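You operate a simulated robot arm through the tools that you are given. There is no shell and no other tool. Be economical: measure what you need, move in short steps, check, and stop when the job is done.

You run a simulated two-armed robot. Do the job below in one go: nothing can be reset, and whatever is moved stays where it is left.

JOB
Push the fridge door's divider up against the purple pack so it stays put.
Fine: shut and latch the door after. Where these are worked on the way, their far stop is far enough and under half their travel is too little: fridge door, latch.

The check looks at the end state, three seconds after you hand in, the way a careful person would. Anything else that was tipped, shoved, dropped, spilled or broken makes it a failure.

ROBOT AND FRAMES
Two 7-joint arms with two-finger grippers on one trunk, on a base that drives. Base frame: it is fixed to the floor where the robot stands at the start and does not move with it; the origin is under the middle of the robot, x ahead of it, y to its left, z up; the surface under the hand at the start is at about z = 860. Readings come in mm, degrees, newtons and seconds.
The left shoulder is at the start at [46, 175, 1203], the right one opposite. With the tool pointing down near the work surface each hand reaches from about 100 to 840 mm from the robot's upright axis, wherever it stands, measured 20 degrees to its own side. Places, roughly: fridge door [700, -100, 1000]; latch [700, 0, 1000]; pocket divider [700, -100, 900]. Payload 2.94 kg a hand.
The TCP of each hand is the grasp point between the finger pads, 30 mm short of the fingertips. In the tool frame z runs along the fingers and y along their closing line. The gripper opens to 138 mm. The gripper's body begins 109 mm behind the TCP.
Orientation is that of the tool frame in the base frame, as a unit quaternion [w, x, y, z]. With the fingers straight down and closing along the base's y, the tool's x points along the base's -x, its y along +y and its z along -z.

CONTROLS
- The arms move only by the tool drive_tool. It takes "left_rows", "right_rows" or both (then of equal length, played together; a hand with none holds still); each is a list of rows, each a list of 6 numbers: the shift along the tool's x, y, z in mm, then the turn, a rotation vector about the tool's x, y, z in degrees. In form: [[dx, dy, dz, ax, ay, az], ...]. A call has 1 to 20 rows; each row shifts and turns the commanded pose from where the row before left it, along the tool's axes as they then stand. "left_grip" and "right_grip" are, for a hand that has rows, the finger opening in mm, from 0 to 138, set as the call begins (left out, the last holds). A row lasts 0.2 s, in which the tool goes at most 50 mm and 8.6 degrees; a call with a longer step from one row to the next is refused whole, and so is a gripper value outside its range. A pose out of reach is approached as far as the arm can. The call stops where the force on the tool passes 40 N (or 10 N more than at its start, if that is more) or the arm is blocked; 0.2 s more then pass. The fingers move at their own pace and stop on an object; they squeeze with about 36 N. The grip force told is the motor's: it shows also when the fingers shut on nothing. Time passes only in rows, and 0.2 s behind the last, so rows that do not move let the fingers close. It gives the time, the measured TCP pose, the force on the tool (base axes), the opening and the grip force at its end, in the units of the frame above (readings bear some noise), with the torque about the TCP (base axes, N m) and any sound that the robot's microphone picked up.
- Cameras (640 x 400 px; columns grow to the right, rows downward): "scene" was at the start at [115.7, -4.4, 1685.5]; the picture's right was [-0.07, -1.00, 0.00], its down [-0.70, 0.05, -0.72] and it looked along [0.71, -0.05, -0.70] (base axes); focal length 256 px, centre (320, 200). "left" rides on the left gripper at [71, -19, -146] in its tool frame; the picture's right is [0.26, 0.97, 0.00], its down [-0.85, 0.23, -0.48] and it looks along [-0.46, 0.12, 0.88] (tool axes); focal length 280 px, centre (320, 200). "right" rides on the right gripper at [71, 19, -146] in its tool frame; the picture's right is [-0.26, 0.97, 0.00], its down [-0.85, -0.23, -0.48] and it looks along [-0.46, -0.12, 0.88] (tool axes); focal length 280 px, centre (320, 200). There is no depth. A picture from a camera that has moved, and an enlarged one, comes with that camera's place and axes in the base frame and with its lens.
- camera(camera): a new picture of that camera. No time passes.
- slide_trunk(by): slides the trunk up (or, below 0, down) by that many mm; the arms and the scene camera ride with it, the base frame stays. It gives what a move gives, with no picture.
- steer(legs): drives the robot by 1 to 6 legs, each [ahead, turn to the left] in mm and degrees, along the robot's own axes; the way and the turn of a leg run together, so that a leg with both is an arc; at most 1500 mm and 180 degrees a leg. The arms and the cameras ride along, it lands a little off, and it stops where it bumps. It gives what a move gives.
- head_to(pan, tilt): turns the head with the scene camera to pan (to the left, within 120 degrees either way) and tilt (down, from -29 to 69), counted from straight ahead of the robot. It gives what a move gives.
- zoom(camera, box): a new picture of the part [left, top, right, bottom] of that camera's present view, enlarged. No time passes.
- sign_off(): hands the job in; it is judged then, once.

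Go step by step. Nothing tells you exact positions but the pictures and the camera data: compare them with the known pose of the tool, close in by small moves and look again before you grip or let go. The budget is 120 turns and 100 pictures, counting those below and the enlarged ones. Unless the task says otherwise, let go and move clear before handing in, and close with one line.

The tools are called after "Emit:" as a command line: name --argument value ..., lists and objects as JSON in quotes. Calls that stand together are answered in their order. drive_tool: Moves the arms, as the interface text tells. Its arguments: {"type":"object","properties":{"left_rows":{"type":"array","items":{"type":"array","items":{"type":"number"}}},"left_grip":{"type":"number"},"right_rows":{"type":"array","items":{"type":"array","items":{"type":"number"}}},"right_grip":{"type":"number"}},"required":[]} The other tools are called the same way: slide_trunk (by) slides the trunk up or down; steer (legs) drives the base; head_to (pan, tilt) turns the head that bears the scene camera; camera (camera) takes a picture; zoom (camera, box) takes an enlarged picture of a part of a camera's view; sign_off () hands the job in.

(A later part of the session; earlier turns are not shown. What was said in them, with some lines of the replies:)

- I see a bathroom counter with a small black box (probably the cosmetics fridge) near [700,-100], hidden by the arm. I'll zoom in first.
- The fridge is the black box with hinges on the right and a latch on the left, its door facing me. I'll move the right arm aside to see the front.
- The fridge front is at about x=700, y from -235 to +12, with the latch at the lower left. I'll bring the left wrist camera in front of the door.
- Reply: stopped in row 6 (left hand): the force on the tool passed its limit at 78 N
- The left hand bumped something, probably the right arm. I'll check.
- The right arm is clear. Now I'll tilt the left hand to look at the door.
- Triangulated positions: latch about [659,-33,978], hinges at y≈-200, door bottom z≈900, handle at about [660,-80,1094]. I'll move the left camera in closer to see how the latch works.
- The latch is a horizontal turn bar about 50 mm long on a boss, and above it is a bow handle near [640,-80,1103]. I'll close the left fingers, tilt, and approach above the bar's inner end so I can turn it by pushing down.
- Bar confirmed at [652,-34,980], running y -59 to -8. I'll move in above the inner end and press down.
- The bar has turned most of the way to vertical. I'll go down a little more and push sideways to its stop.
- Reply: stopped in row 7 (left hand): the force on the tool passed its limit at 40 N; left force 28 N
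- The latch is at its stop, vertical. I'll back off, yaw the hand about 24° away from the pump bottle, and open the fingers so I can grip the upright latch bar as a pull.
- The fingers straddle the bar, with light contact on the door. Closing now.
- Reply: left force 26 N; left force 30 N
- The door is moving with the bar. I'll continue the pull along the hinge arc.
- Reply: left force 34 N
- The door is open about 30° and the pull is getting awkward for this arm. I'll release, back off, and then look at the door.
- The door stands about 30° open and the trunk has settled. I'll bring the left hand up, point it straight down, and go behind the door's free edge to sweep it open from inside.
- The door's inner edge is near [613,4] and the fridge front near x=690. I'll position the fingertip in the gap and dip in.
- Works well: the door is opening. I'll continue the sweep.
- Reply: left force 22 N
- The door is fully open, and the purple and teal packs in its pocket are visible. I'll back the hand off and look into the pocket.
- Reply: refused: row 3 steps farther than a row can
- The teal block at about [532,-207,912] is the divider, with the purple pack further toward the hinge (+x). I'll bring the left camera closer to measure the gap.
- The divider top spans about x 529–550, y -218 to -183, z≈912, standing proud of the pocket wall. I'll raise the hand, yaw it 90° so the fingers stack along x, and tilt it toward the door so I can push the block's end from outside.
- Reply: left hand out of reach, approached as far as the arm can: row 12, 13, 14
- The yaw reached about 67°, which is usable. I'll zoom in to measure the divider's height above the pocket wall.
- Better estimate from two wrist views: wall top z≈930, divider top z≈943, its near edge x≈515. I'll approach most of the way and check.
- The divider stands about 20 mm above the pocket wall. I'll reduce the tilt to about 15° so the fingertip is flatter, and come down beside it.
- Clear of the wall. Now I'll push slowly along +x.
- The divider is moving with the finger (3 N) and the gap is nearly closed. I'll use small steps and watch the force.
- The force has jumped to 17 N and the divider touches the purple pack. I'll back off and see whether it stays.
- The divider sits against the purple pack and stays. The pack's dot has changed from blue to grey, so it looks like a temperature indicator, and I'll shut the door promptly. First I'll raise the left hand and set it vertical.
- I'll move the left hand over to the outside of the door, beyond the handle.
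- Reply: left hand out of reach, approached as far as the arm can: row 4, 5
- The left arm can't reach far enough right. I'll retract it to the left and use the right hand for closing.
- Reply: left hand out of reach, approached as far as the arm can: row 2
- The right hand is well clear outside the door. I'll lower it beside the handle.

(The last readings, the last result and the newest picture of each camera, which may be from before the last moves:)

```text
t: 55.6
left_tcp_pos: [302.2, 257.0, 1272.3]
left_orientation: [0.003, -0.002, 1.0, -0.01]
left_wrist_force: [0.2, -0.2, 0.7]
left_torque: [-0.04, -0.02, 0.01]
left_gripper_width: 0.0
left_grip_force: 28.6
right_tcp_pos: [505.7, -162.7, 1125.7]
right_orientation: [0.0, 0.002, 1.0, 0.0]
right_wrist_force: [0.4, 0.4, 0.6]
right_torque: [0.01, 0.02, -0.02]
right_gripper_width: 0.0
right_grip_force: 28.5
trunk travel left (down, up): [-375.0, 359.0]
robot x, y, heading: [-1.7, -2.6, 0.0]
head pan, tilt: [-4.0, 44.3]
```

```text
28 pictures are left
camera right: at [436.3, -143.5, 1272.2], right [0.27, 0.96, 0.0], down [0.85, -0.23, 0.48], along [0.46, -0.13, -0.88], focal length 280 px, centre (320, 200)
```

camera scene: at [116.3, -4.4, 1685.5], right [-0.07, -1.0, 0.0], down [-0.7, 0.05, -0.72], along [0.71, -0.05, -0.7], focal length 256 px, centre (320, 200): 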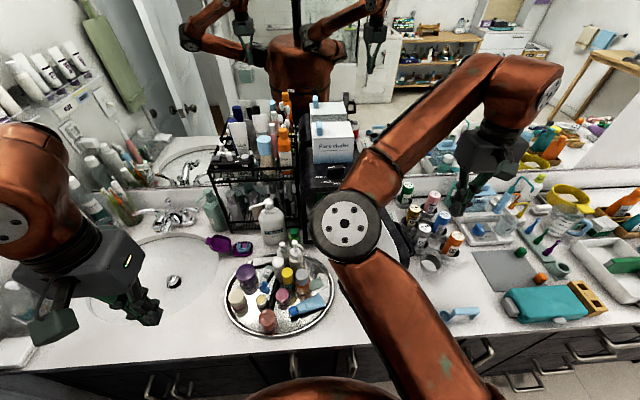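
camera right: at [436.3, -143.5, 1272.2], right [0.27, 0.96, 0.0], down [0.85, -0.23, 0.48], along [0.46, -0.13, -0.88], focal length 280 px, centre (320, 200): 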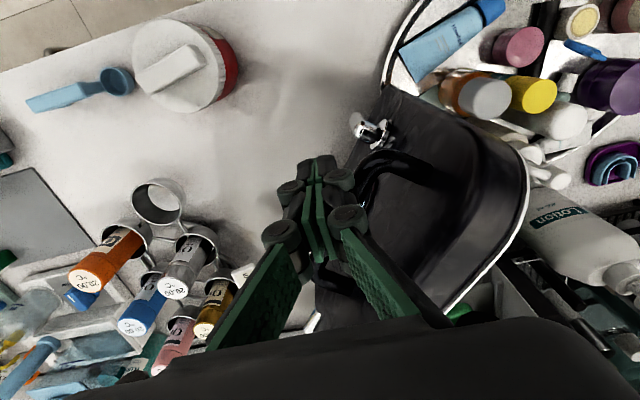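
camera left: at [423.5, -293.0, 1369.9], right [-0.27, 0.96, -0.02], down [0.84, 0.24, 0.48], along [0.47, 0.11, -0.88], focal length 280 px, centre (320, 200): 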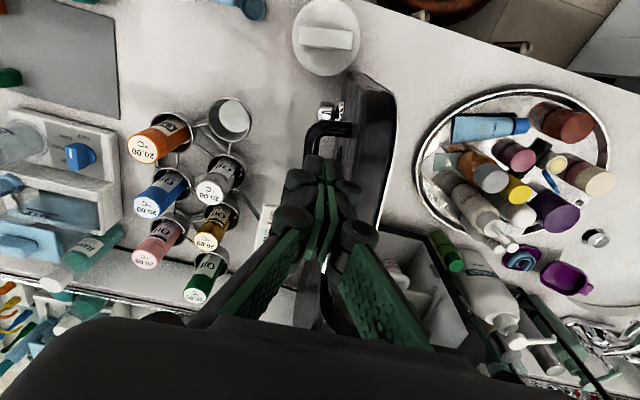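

Emit:
drive_tool --right_rows '[[-7, 23, 0, 0, 0, 0], [-11, 22, 0, 0, 0, 0], [-13, 20, 0, 0, 0, 0], [-16, 19, 0, 0, 0, 0], [-18, 16, 0, 0, 0, 0], [-10, 7, 0, 0, 0, 0], [-10, 7, 0, 0, 0, 0]]'

Emit:
camera --camera "right"

```text
t: 57.2
left_tcp_pos: [303.6, 256.5, 1273.4]
left_orientation: [0.003, -0.002, 1.0, -0.011]
left_wrist_force: [-1.2, 0.2, 0.7]
left_torque: [-0.01, 0.01, 0.01]
left_gripper_width: 0.0
left_grip_force: 28.6
right_tcp_pos: [602.5, -64.2, 1135.8]
right_orientation: [0.0, 0.003, 1.0, 0.0]
right_wrist_force: [0.4, -1.0, 1.5]
right_torque: [-0.05, -0.04, 0.0]
right_gripper_width: 6.2
right_grip_force: 28.2
right hand out of reach, approached as far as the arm can: row 1, 2, 3
trunk travel left (down, up): [-375.0, 359.0]
robot x, y, heading: [-1.3, -1.5, 0.1]
head pan, tilt: [-4.0, 44.3]
```

```text
27 pictures are left
camera right: at [532.8, -44.9, 1282.1], right [0.27, 0.96, 0.0], down [0.85, -0.24, 0.48], along [0.46, -0.13, -0.88], focal length 280 px, centre (320, 200)
```

right: 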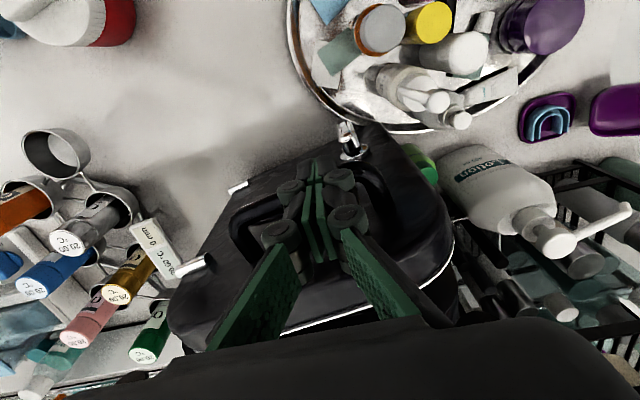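

The door is nearly shut, with the finger pressing inside the handle loop. I'll push on until it stops.

Emit:
drive_tool --right_rows '[[-8, 2, 0, 0, 0, 0], [-8, 2, 0, 0, 0, 0], [-8, 2, 0, 0, 0, 0], [-8, 2, 0, 0, 0, 0], [-8, 1, 0, 0, 0, 0], [-8, 0, 0, 0, 0, 0], [-8, 0, 0, 0, 0, 0], [-8, 0, 0, 0, 0, 0]]'

Emit:
camera --camera "right"

Emit:
camera --camera "scene"

```text
t: 59.0
left_tcp_pos: [300.2, 256.3, 1273.6]
left_orientation: [0.005, -0.003, 1.0, -0.01]
left_wrist_force: [0.5, 0.5, 1.5]
left_torque: [0.01, -0.01, 0.0]
left_gripper_width: 0.2
left_grip_force: 28.3
right_tcp_pos: [662.8, -55.9, 1134.5]
right_orientation: [0.0, 0.003, 1.0, 0.0]
right_wrist_force: [-8.0, 1.0, 0.8]
right_torque: [0.01, 0.17, 0.03]
right_gripper_width: 0.0
right_grip_force: 28.7
trunk travel left (down, up): [-375.0, 359.0]
robot x, y, heading: [5.0, 3.5, -0.2]
head pan, tilt: [-4.0, 44.3]
```

```text
26 pictures are left
camera right: at [593.9, -35.9, 1281.2], right [0.27, 0.96, 0.0], down [0.85, -0.23, 0.48], along [0.46, -0.12, -0.88], focal length 280 px, centre (320, 200)
```

right: 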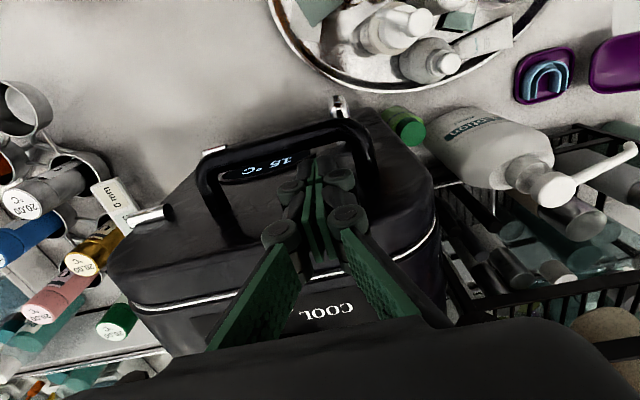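

```text
25 pictures are left
camera scene: at [112.5, -5.4, 1685.7], right [-0.07, -1.0, 0.0], down [-0.7, 0.05, -0.72], along [0.71, -0.05, -0.7], focal length 256 px, centre (320, 200)
```

scene: 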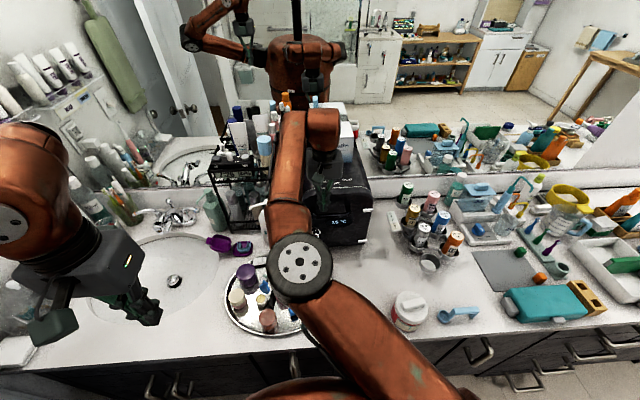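

The door is closed (8 N contact, temperature falling). I'll give one last firm nudge, then withdraw up out of the loop and re-orient for the latch.

Emit:
drive_tool --right_rows '[[-4, 0, 0, 0, 0, 0], [-3, 0, 0, 0, 0, 0], [0, 0, 0, 0, 0, 0]]'

Emit:
drive_tool --right_rows '[[5, 0, -10, 0, 0, 0], [0, 0, -40, 0, 0, 0], [0, 0, -40, 0, 0, 0], [40, -15, 0, 0, 0, 0], [40, -15, 0, 0, 0, 0], [40, -15, 0, 0, 0, 0], [40, -15, 0, 0, 0, 0], [40, -15, 0, 0, 0, 0], [0, 0, 0, 0, -8.3, 0], [0, 0, 0, 0, -8.3, 0], [0, 0, 0, 0, -8.3, 0], [0, 0, 0, 0, -8.3, 0], [0, 0, 0, 0, -8.3, 0], [0, 0, 0, 0, -8.3, 0], [0, 0, 0, -6.1, 0, -5.1], [0, 0, 0, -6.1, 0, -5.1], [0, 0, 0, -6.1, 0, -5.1], [0, 0, 0, -6.1, 0, -5.1], [0, 0, 0, -6.1, 0, -5.1]]'

Emit:
camera --camera "right"

Emit:
camera --camera "scene"

```text
t: 59.5
left_tcp_pos: [299.3, 255.8, 1273.7]
left_orientation: [0.005, -0.002, 1.0, -0.01]
left_wrist_force: [-0.1, 0.2, 0.1]
left_torque: [0.0, 0.01, -0.01]
left_gripper_width: 0.2
left_grip_force: 28.7
right_tcp_pos: [664.7, -55.7, 1134.9]
right_orientation: [-0.008, 0.003, 1.0, 0.0]
right_wrist_force: [-23.2, -2.3, 3.9]
right_torque: [0.24, -0.59, 0.01]
right_gripper_width: 5.9
right_grip_force: 28.4
trunk travel left (down, up): [-375.0, 359.0]
robot x, y, heading: [-1.4, -1.0, -0.2]
head pan, tilt: [-4.0, 44.3]
stopped in row 2 (right hand): the force on the tool passed its limit at 46 N (the readings are from after the stop); the commanded pose is now the measured one
```

```text
t: 63.5
left_tcp_pos: [302.8, 255.3, 1272.6]
left_orientation: [0.004, -0.003, 1.0, -0.01]
left_wrist_force: [0.6, -0.2, -0.7]
left_torque: [-0.01, 0.05, -0.03]
left_gripper_width: 0.1
left_grip_force: 28.3
right_tcp_pos: [548.0, -205.6, 1219.1]
right_orientation: [0.39, -0.306, 0.856, 0.148]
right_wrist_force: [0.5, 0.2, -0.4]
right_torque: [-0.02, 0.03, 0.03]
right_gripper_width: 0.3
right_grip_force: 28.2
right hand out of reach, approached as far as the arm can: row 9, 10, 11, 12, 13, 14
trunk travel left (down, up): [-375.0, 359.0]
robot x, y, heading: [-1.6, -1.2, -0.0]
head pan, tilt: [-4.0, 44.3]
```

```text
24 pictures are left
camera right: at [416.2, -289.6, 1261.8], right [-0.48, 0.85, 0.21], down [0.3, -0.07, 0.95], along [0.82, 0.52, -0.23], focal length 280 px, centre (320, 200)
```

right: 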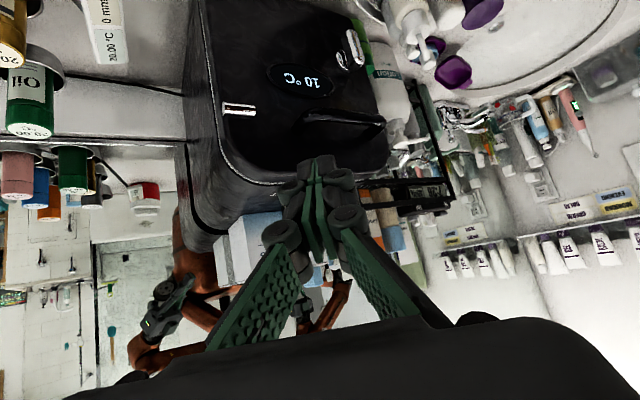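

```text
23 pictures are left
camera scene: at [116.4, -6.4, 1685.4], right [-0.07, -1.0, 0.0], down [-0.7, 0.05, -0.71], along [0.71, -0.05, -0.7], focal length 256 px, centre (320, 200)
```

scene: 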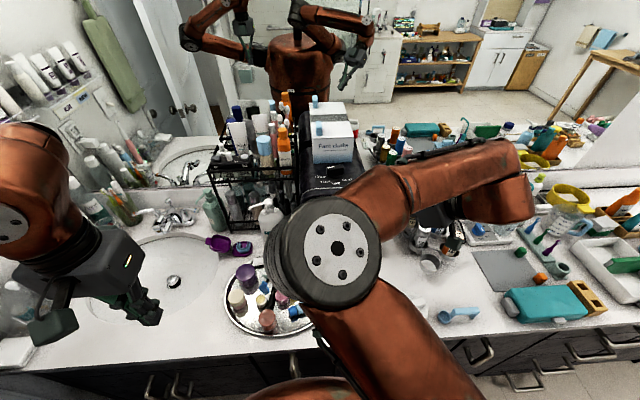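

The door is shut flush. The right hand is oriented as planned, with the latch bar at about [652,-30,978]. I'll approach below the handle.

Emit:
drive_tool --right_rows '[[14.7, 10, 39.7, 0, 0, 0], [14.7, 10, 39.7, 0, 0, 0], [14.7, 10, 39.7, 0, 0, 0], [14.7, 10, 39.7, 0, 0, 0], [14.7, 10, 39.7, 0, 0, 0]]'

Emit:
camera --camera "right"

```text
t: 64.7
left_tcp_pos: [303.0, 256.1, 1272.7]
left_orientation: [0.004, -0.002, 1.0, -0.01]
left_wrist_force: [-0.3, 0.3, -0.5]
left_torque: [0.0, 0.02, 0.02]
left_gripper_width: 0.0
left_grip_force: 28.6
right_tcp_pos: [591.6, -100.2, 1038.8]
right_orientation: [0.391, -0.304, 0.856, 0.147]
right_wrist_force: [0.8, -0.2, 0.0]
right_torque: [-0.01, 0.01, 0.03]
right_gripper_width: 0.2
right_grip_force: 28.2
trunk travel left (down, up): [-375.0, 359.0]
robot x, y, heading: [1.6, 1.8, 0.0]
head pan, tilt: [-4.0, 44.3]
```

```text
22 pictures are left
camera right: at [460.6, -183.7, 1081.1], right [-0.48, 0.85, 0.21], down [0.3, -0.07, 0.95], along [0.82, 0.52, -0.23], focal length 280 px, centre (320, 200)
```

right: 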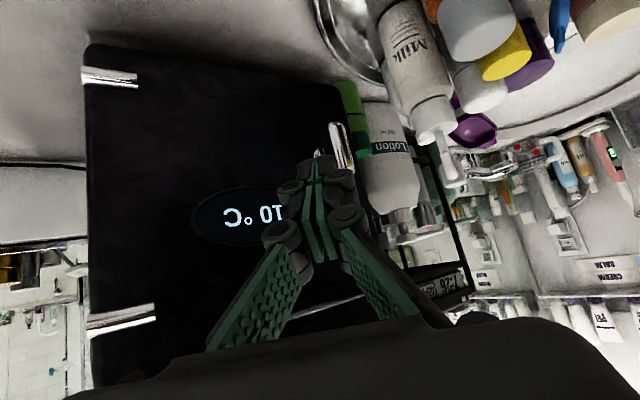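

Emit:
drive_tool --right_rows '[[-4.9, -3.4, 16.8, 0, 0, 0], [-4.9, -3.4, 16.8, 0, 0, 0], [-4.9, -3.4, 16.8, 0, 0, 0]]'

Emit:
zoom --camera "right" --box '[220, 80, 460, 260]'

```text
t: 65.5
left_tcp_pos: [302.1, 256.2, 1272.7]
left_orientation: [0.004, -0.003, 1.0, -0.01]
left_wrist_force: [0.1, -0.8, -1.3]
left_torque: [-0.01, 0.05, 0.0]
left_gripper_width: 0.0
left_grip_force: 28.7
right_tcp_pos: [639.6, -79.2, 1016.2]
right_orientation: [0.39, -0.305, 0.856, 0.148]
right_wrist_force: [0.0, -0.1, 0.0]
right_torque: [0.01, 0.01, 0.01]
right_gripper_width: 0.0
right_grip_force: 28.5
trunk travel left (down, up): [-375.0, 359.0]
robot x, y, heading: [-0.1, -2.1, -0.2]
head pan, tilt: [-4.0, 44.3]
```

```text
2.22 times, centred on (340, 170) of right
camera zoom: at [507.1, -164.3, 1057.6], right [-0.48, 0.85, 0.21], down [0.3, -0.07, 0.95], along [0.82, 0.52, -0.23], focal length 623 px, centre (276, 267)
```

zoom: 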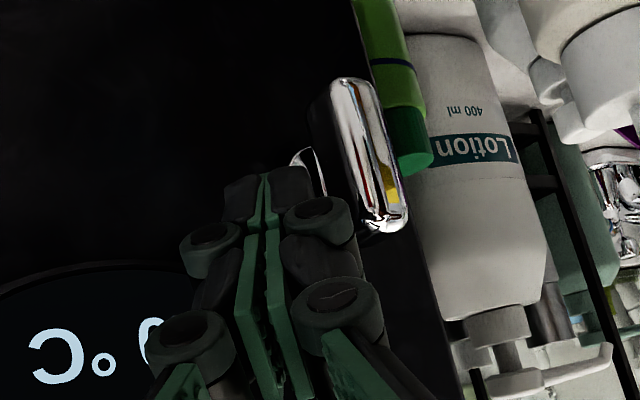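

Fingertip is beside the top half of the bar. I'll push it over toward +y and then down.

Emit:
drive_tool --right_rows '[[-2.5, 7.1, 3.0, 0, 0, 0], [-2.5, 7.1, 3.0, 0, 0, 0], [-5.1, 5.5, 1.5, 0, 0, 0], [-5.1, 5.5, 1.5, 0, 0, 0], [-2.5, 5.4, 3.8, 0, 0, 0], [-2.5, 5.4, 3.8, 0, 0, 0], [0.6, 3, 4, 0, 0, 0], [0.6, 3, 4, 0, 0, 0]]'

Emit:
zoom --camera "right" --box '[220, 80, 460, 260]'

```text
t: 67.0
left_tcp_pos: [298.4, 256.1, 1273.7]
left_orientation: [0.005, -0.002, 1.0, -0.011]
left_wrist_force: [0.1, -0.9, -0.2]
left_torque: [-0.05, 0.0, 0.0]
left_gripper_width: 0.0
left_grip_force: 28.1
right_tcp_pos: [649.9, -69.6, 1025.6]
right_orientation: [0.387, -0.305, 0.858, 0.147]
right_wrist_force: [-23.7, -4.6, 10.9]
right_torque: [0.05, -0.13, 0.08]
right_gripper_width: 0.0
right_grip_force: 28.2
right hand out of reach, approached as far as the arm can: row 1, 2, 3, 4, 5, 6, 7
trunk travel left (down, up): [-375.0, 359.0]
robot x, y, heading: [-1.5, -2.2, -0.3]
head pan, tilt: [-4.0, 44.3]
stopped in row 7 (right hand): the force on the tool passed its limit at 43 N (the readings are from after the stop); the commanded pose is now the measured one
```

```text
2.22 times, centred on (340, 170) of right
camera zoom: at [518.2, -154.2, 1069.2], right [-0.48, 0.85, 0.21], down [0.31, -0.06, 0.95], along [0.82, 0.52, -0.23], focal length 623 px, centre (276, 267)
```

zoom: 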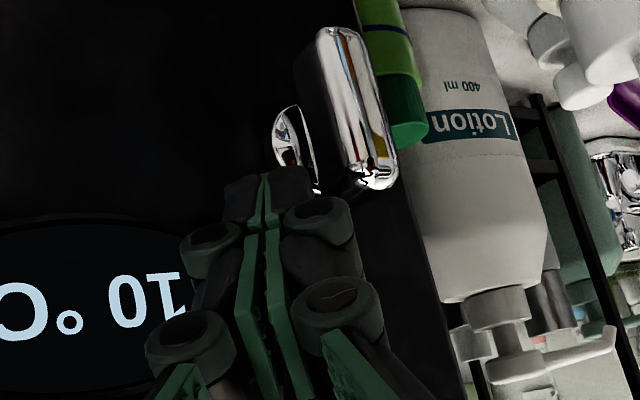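

The right arm is at its reach limit here and pressed the door instead. I'll back it away and do the latch with the left hand, yawed clear of the pump.

Emit:
drive_tool --right_rows '[[0, 0, -20, 0, 0, 0], [0, 0, -30, 0, 0, 0], [0, 0, -40, 0, 0, 0], [16.9, -5.2, -42, 0, 0, 0], [16.9, -5.2, -42, 0, 0, 0], [16.9, -5.2, -42, 0, 0, 0], [16.9, -5.2, -42, 0, 0, 0], [16.9, -5.2, -42, 0, 0, 0], [16.9, -5.2, -42, 0, 0, 0], [16.9, -5.2, -42, 0, 0, 0], [16.9, -5.2, -42, 0, 0, 0], [16.9, -5.2, -42, 0, 0, 0], [16.9, -5.2, -42, 0, 0, 0]]'

Emit:
camera --camera "scene"

```text
t: 69.8
left_tcp_pos: [300.7, 252.9, 1273.4]
left_orientation: [0.004, -0.002, 1.0, -0.009]
left_wrist_force: [0.9, -0.8, -0.4]
left_torque: [0.05, -0.06, 0.0]
left_gripper_width: 0.1
left_grip_force: 28.4
right_tcp_pos: [303.1, -428.6, 1230.2]
right_orientation: [0.387, -0.305, 0.857, 0.149]
right_wrist_force: [-1.0, 0.3, -0.9]
right_torque: [0.06, 0.0, -0.01]
right_gripper_width: 0.2
right_grip_force: 28.5
trunk travel left (down, up): [-375.0, 359.0]
robot x, y, heading: [-1.0, -1.7, -0.2]
head pan, tilt: [-4.0, 44.3]
```

```text
19 pictures are left
camera scene: at [113.2, -7.9, 1685.7], right [-0.07, -1.0, 0.0], down [-0.7, 0.05, -0.72], along [0.71, -0.05, -0.7], focal length 256 px, centre (320, 200)
```

scene: 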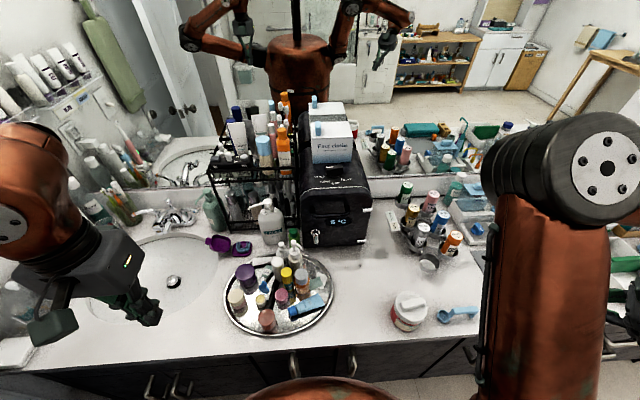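

The scene is clear, the door is shut at 5 °C and the right arm is out of the way. Bringing the left hand in.

Emit:
drive_tool --left_rows '[[-13.2, -39.2, 6, 0, 0, 0], [-13.2, -39.2, 6, 0, 0, 0], [-13.2, -39.2, 6, 0, 0, 0], [-13.2, -39.2, 6, 0, 0, 0], [-13.2, -39.2, 6, 0, 0, 0], [-13.2, -39.2, 6, 0, 0, 0], [-13.2, -39.2, 6, 0, 0, 0], [-13.2, -39.2, 6, 0, 0, 0], [-13.2, -39.2, 6, 0, 0, 0], [0, 0, 0, 0, -8.3, 0], [0, 0, 0, 0, -8.3, 0], [0, 0, 0, 0, -8.3, 0], [0, 0, 0, 0, -8.3, 0], [0, 0, 0, 0, -8.3, 0], [0, 0, 0, 0, -8.3, 0], [0, 0, 0, -5.75, 0, -4.8], [0, 0, 0, -5.75, 0, -4.8], [0, 0, 0, -5.75, 0, -4.8], [0, 0, 0, -5.75, 0, -4.8]]'

Emit:
camera --camera "left"

```text
t: 73.8
left_tcp_pos: [427.6, -89.8, 1226.6]
left_orientation: [0.406, -0.245, 0.874, 0.103]
left_wrist_force: [-0.3, 0.8, 0.9]
left_torque: [-0.01, -0.01, -0.02]
left_gripper_width: 0.0
left_grip_force: 28.2
right_tcp_pos: [302.0, -433.7, 1226.3]
right_orientation: [0.393, -0.293, 0.858, 0.151]
right_wrist_force: [0.3, 0.6, 0.0]
right_torque: [0.02, 0.01, 0.01]
right_gripper_width: 0.0
right_grip_force: 28.4
trunk travel left (down, up): [-375.0, 359.0]
robot x, y, heading: [-2.6, -1.1, -0.1]
head pan, tilt: [-4.0, 44.3]
```

```text
18 pictures are left
camera left: at [303.4, -186.3, 1268.0], right [-0.64, 0.74, -0.22], down [0.03, 0.31, 0.95], along [0.77, 0.6, -0.22], focal length 280 px, centre (320, 200)
```

left: 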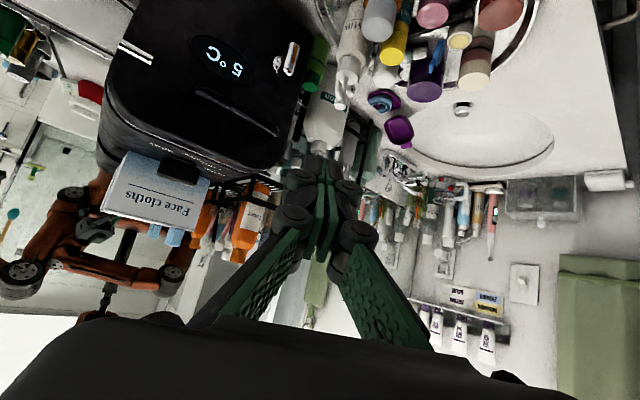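

Emit:
drive_tool --left_rows '[[14.6, -14.5, 40.9, 0, 0, 0], [14.6, -14.5, 40.9, 0, 0, 0], [14.6, -14.5, 40.9, 0, 0, 0], [14.6, -14.5, 40.9, 0, 0, 0], [14.6, -14.5, 40.9, 0, 0, 0], [-9.7, -6.2, 23.4, 0, 0, 0], [-9.7, -6.2, 23.4, 0, 0, 0], [-7, -5, 17, 0, 0, 0]]'

Emit:
camera --camera "left"

```text
t: 75.6
left_tcp_pos: [624.0, -93.1, 1018.6]
left_orientation: [0.408, -0.24, 0.875, 0.102]
left_wrist_force: [0.4, 0.3, 0.1]
left_torque: [0.03, 0.0, 0.01]
left_gripper_width: 0.4
left_grip_force: 28.2
right_tcp_pos: [305.0, -428.7, 1229.1]
right_orientation: [0.387, -0.305, 0.857, 0.149]
right_wrist_force: [1.0, 0.5, -0.4]
right_torque: [0.01, 0.07, 0.0]
right_gripper_width: 0.0
right_grip_force: 28.6
trunk travel left (down, up): [-375.0, 359.0]
robot x, y, heading: [0.3, 1.8, -0.2]
head pan, tilt: [-4.0, 44.3]
```

```text
17 pictures are left
camera left: at [498.1, -188.2, 1060.4], right [-0.63, 0.74, -0.22], down [0.04, 0.31, 0.95], along [0.77, 0.59, -0.22], focal length 280 px, centre (320, 200)
```

left: 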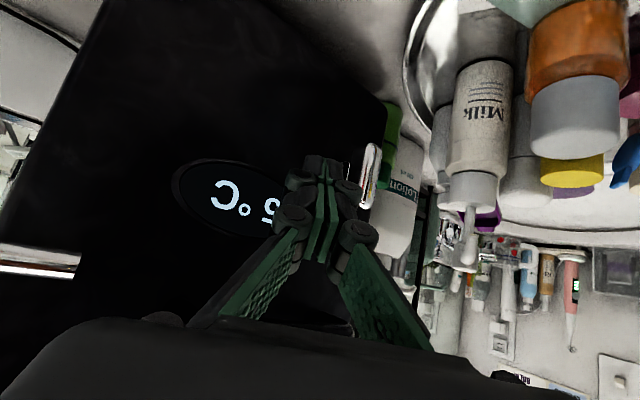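

Emit:
drive_tool --left_rows '[[-5.7, 9.6, 7.2, 0, 0, 0], [-5.7, 9.6, 7.2, 0, 0, 0], [-3.4, 8.6, 3.8, 0, 0, 0], [-4.4, 5.1, 0.4, 0, 0, 0], [-4.4, 5.1, 0.4, 0, 0, 0], [-2, 5.1, 2.3, 0, 0, 0], [-2, 5.1, 2.3, 0, 0, 0]]'

Emit:
camera --camera "left"

```text
t: 77.2
left_tcp_pos: [627.8, -31.0, 1025.0]
left_orientation: [0.408, -0.24, 0.875, 0.101]
left_wrist_force: [-1.2, -1.2, 1.5]
left_torque: [-0.04, 0.01, 0.03]
left_gripper_width: 5.9
left_grip_force: 28.5
right_tcp_pos: [303.1, -428.4, 1229.6]
right_orientation: [0.387, -0.304, 0.858, 0.147]
right_wrist_force: [0.8, 1.2, 0.4]
right_torque: [0.03, 0.02, 0.02]
right_gripper_width: 0.1
right_grip_force: 28.9
trunk travel left (down, up): [-375.0, 359.0]
robot x, y, heading: [-2.1, -1.5, -0.4]
head pan, tilt: [-4.0, 44.3]
```

```text
16 pictures are left
camera left: at [501.6, -126.2, 1065.9], right [-0.63, 0.74, -0.22], down [0.04, 0.31, 0.95], along [0.77, 0.59, -0.22], focal length 280 px, centre (320, 200)
```

left: 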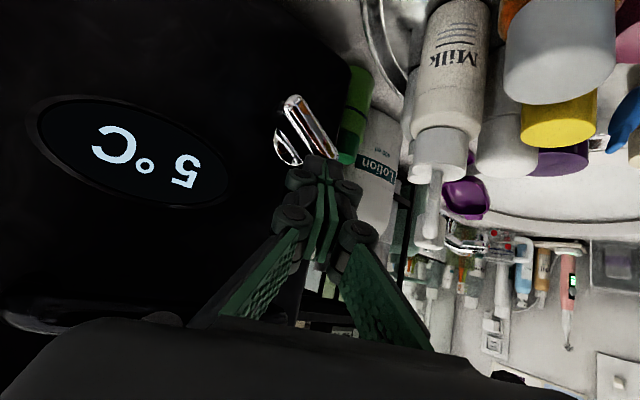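

The bar has turned part way. Now I'll press down on its outer end to finish the turn.

Emit:
drive_tool --left_rows '[[1.8, 2.2, 3.2, 0, 0, 0], [1.8, 2.2, 3.2, 0, 0, 0], [1.8, 2.2, 3.2, 0, 0, 0], [1.8, 1, 3.2, 0, 0, 0], [3, 0, 2.6, 0, 0, 0], [3, 0, 2.6, 0, 0, 0]]'

Emit:
zoom --camera "left" --box '[220, 50, 440, 230]'

```text
t: 78.3
left_tcp_pos: [628.4, -25.7, 1020.1]
left_orientation: [0.413, -0.242, 0.872, 0.098]
left_wrist_force: [-12.8, -0.8, 19.2]
left_torque: [0.02, 0.1, 0.04]
left_gripper_width: 0.0
left_grip_force: 28.0
right_tcp_pos: [302.9, -427.8, 1230.5]
right_orientation: [0.388, -0.304, 0.857, 0.147]
right_wrist_force: [0.5, -0.5, -0.1]
right_torque: [-0.03, -0.02, 0.02]
right_gripper_width: 0.0
right_grip_force: 28.4
trunk travel left (down, up): [-375.0, 359.0]
robot x, y, heading: [-3.0, 3.0, -0.4]
head pan, tilt: [-4.0, 44.3]
stopped in row 5 (left hand): the force on the tool passed its limit at 44 N (the readings are from after the stop); the commanded pose is now the measured one
```

```text
2.22 times, centred on (330, 140) of left
camera zoom: at [501.6, -119.8, 1059.8], right [-0.63, 0.74, -0.23], down [0.02, 0.31, 0.95], along [0.78, 0.59, -0.21], focal length 623 px, centre (298, 333)
```

zoom: 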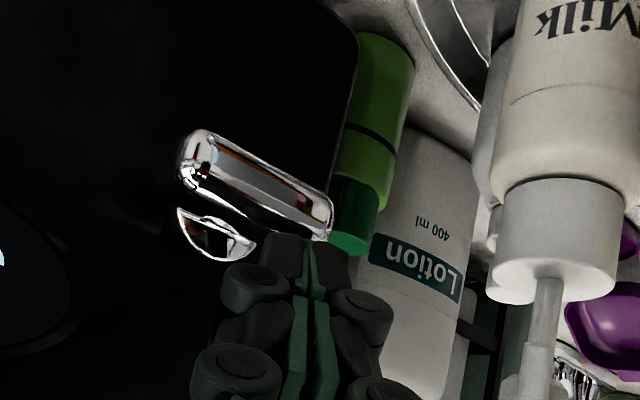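

The bar is back to horizontal at its stop (44 N), so it is latched. I'll retract the left hand and do a final check.

Emit:
drive_tool --left_rows '[[-3, -2, -10, 0, 0, 0], [-5, -5, -25, 0, 0, 0], [-5, -5, -35, 0, 0, 0], [-5, -5, -40, 0, 0, 0], [-10, 0, -40, 0, 0, 0], [-10, 0, -40, 0, 0, 0], [-20, 30, -30, 0, 0, 0], [-10, 40, -20, 0, 0, 0], [0, 45, -10, 0, 0, 0], [0, 45, -10, 0, 0, 0], [0, 45, -10, 0, 0, 0], [0, 45, -10, 0, 0, 0]]'

Emit:
camera --camera "scene"

Emit:
zoom --camera "scene" --box '[220, 150, 440, 350]'

```text
t: 80.9
left_tcp_pos: [358.9, 96.3, 1244.1]
left_orientation: [0.412, -0.243, 0.873, 0.099]
left_wrist_force: [-1.1, 1.5, -0.3]
left_torque: [-0.02, -0.01, -0.01]
left_gripper_width: 0.0
left_grip_force: 28.6
right_tcp_pos: [302.5, -426.4, 1228.8]
right_orientation: [0.389, -0.304, 0.857, 0.147]
right_wrist_force: [0.3, 0.2, -0.3]
right_torque: [-0.04, 0.01, -0.03]
right_gripper_width: 0.0
right_grip_force: 28.6
trunk travel left (down, up): [-375.0, 359.0]
robot x, y, heading: [-0.2, 3.0, -0.4]
head pan, tilt: [-4.0, 44.3]
```

```text
14 pictures are left
camera scene: at [113.1, -4.0, 1685.8], right [-0.07, -1.0, 0.0], down [-0.7, 0.05, -0.72], along [0.71, -0.05, -0.7], focal length 256 px, centre (320, 200)
```

scene: 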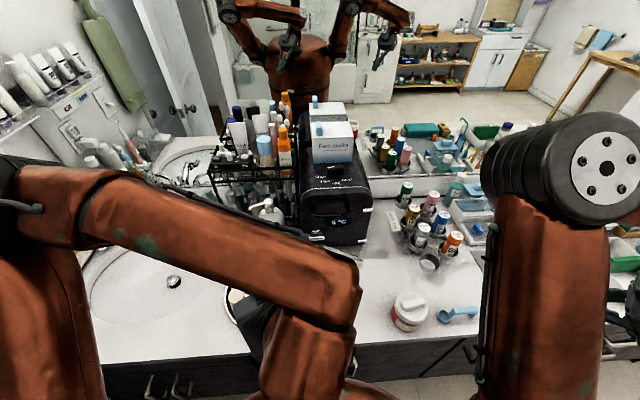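

```text
2.00 times, centred on (330, 250) of scene
camera zoom: at [113.1, -4.0, 1685.8], right [-0.07, -1.0, 0.0], down [-0.7, 0.05, -0.72], along [0.71, -0.05, -0.7], focal length 511 px, centre (300, 100)
```

zoom: 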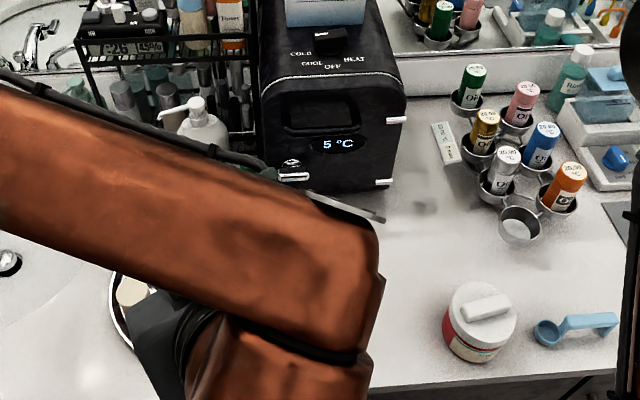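

The latch is horizontal and the display reads 5 °C. I'll move the left arm aside to confirm the tray is undisturbed.

Emit:
drive_tool --left_rows '[[0, 45, 0, 0, 0, 0], [0, 45, 0, 0, 0, 0], [0, 45, 0, 0, 0, 0], [0, 45, 0, 0, 0, 0], [0, 45, 0, 0, 0, 0], [0, 45, 0, 0, 0, 0]]'

Emit:
zoom --camera "scene" --box '[200, 170, 440, 350]'

```text
t: 82.3
left_tcp_pos: [300.1, 200.5, 1244.4]
left_orientation: [0.407, -0.245, 0.875, 0.097]
left_wrist_force: [0.2, 1.0, -0.7]
left_torque: [0.02, 0.0, 0.0]
left_gripper_width: 0.0
left_grip_force: 28.2
left hand out of reach, approached as far as the arm can: row 3, 4, 5, 6
right_tcp_pos: [303.8, -428.6, 1228.3]
right_orientation: [0.387, -0.304, 0.858, 0.147]
right_wrist_force: [1.2, -0.7, -0.1]
right_torque: [0.02, -0.01, 0.01]
right_gripper_width: 0.0
right_grip_force: 28.1
trunk travel left (down, up): [-375.0, 359.0]
robot x, y, heading: [-3.2, 0.5, -0.3]
head pan, tilt: [-4.0, 44.3]
```

```text
2.22 times, centred on (320, 260) of scene
camera zoom: at [115.1, -6.4, 1685.5], right [-0.07, -1.0, 0.0], down [-0.7, 0.05, -0.72], along [0.71, -0.05, -0.7], focal length 568 px, centre (320, 67)
```

zoom: 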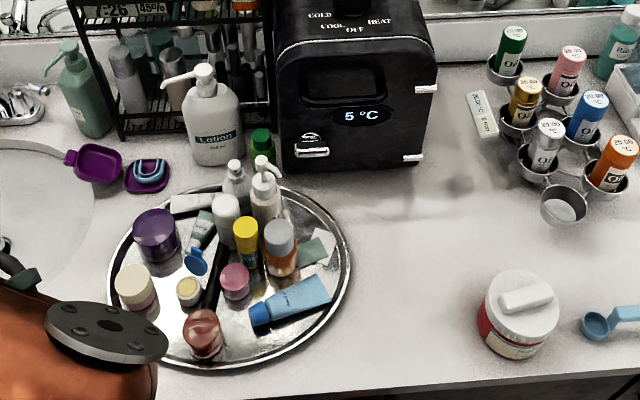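

The tray and bottles look exactly as they did at the start. The door is shut, the latch bar is horizontal, and both hands are clear, so I'm handing in.

Emit:
sign_off

```text
The job is handed in.
```

The divider is pushed up against the purple pack and stayed there when I let go; the fridge door is shut and latched, and nothing else looks moved.
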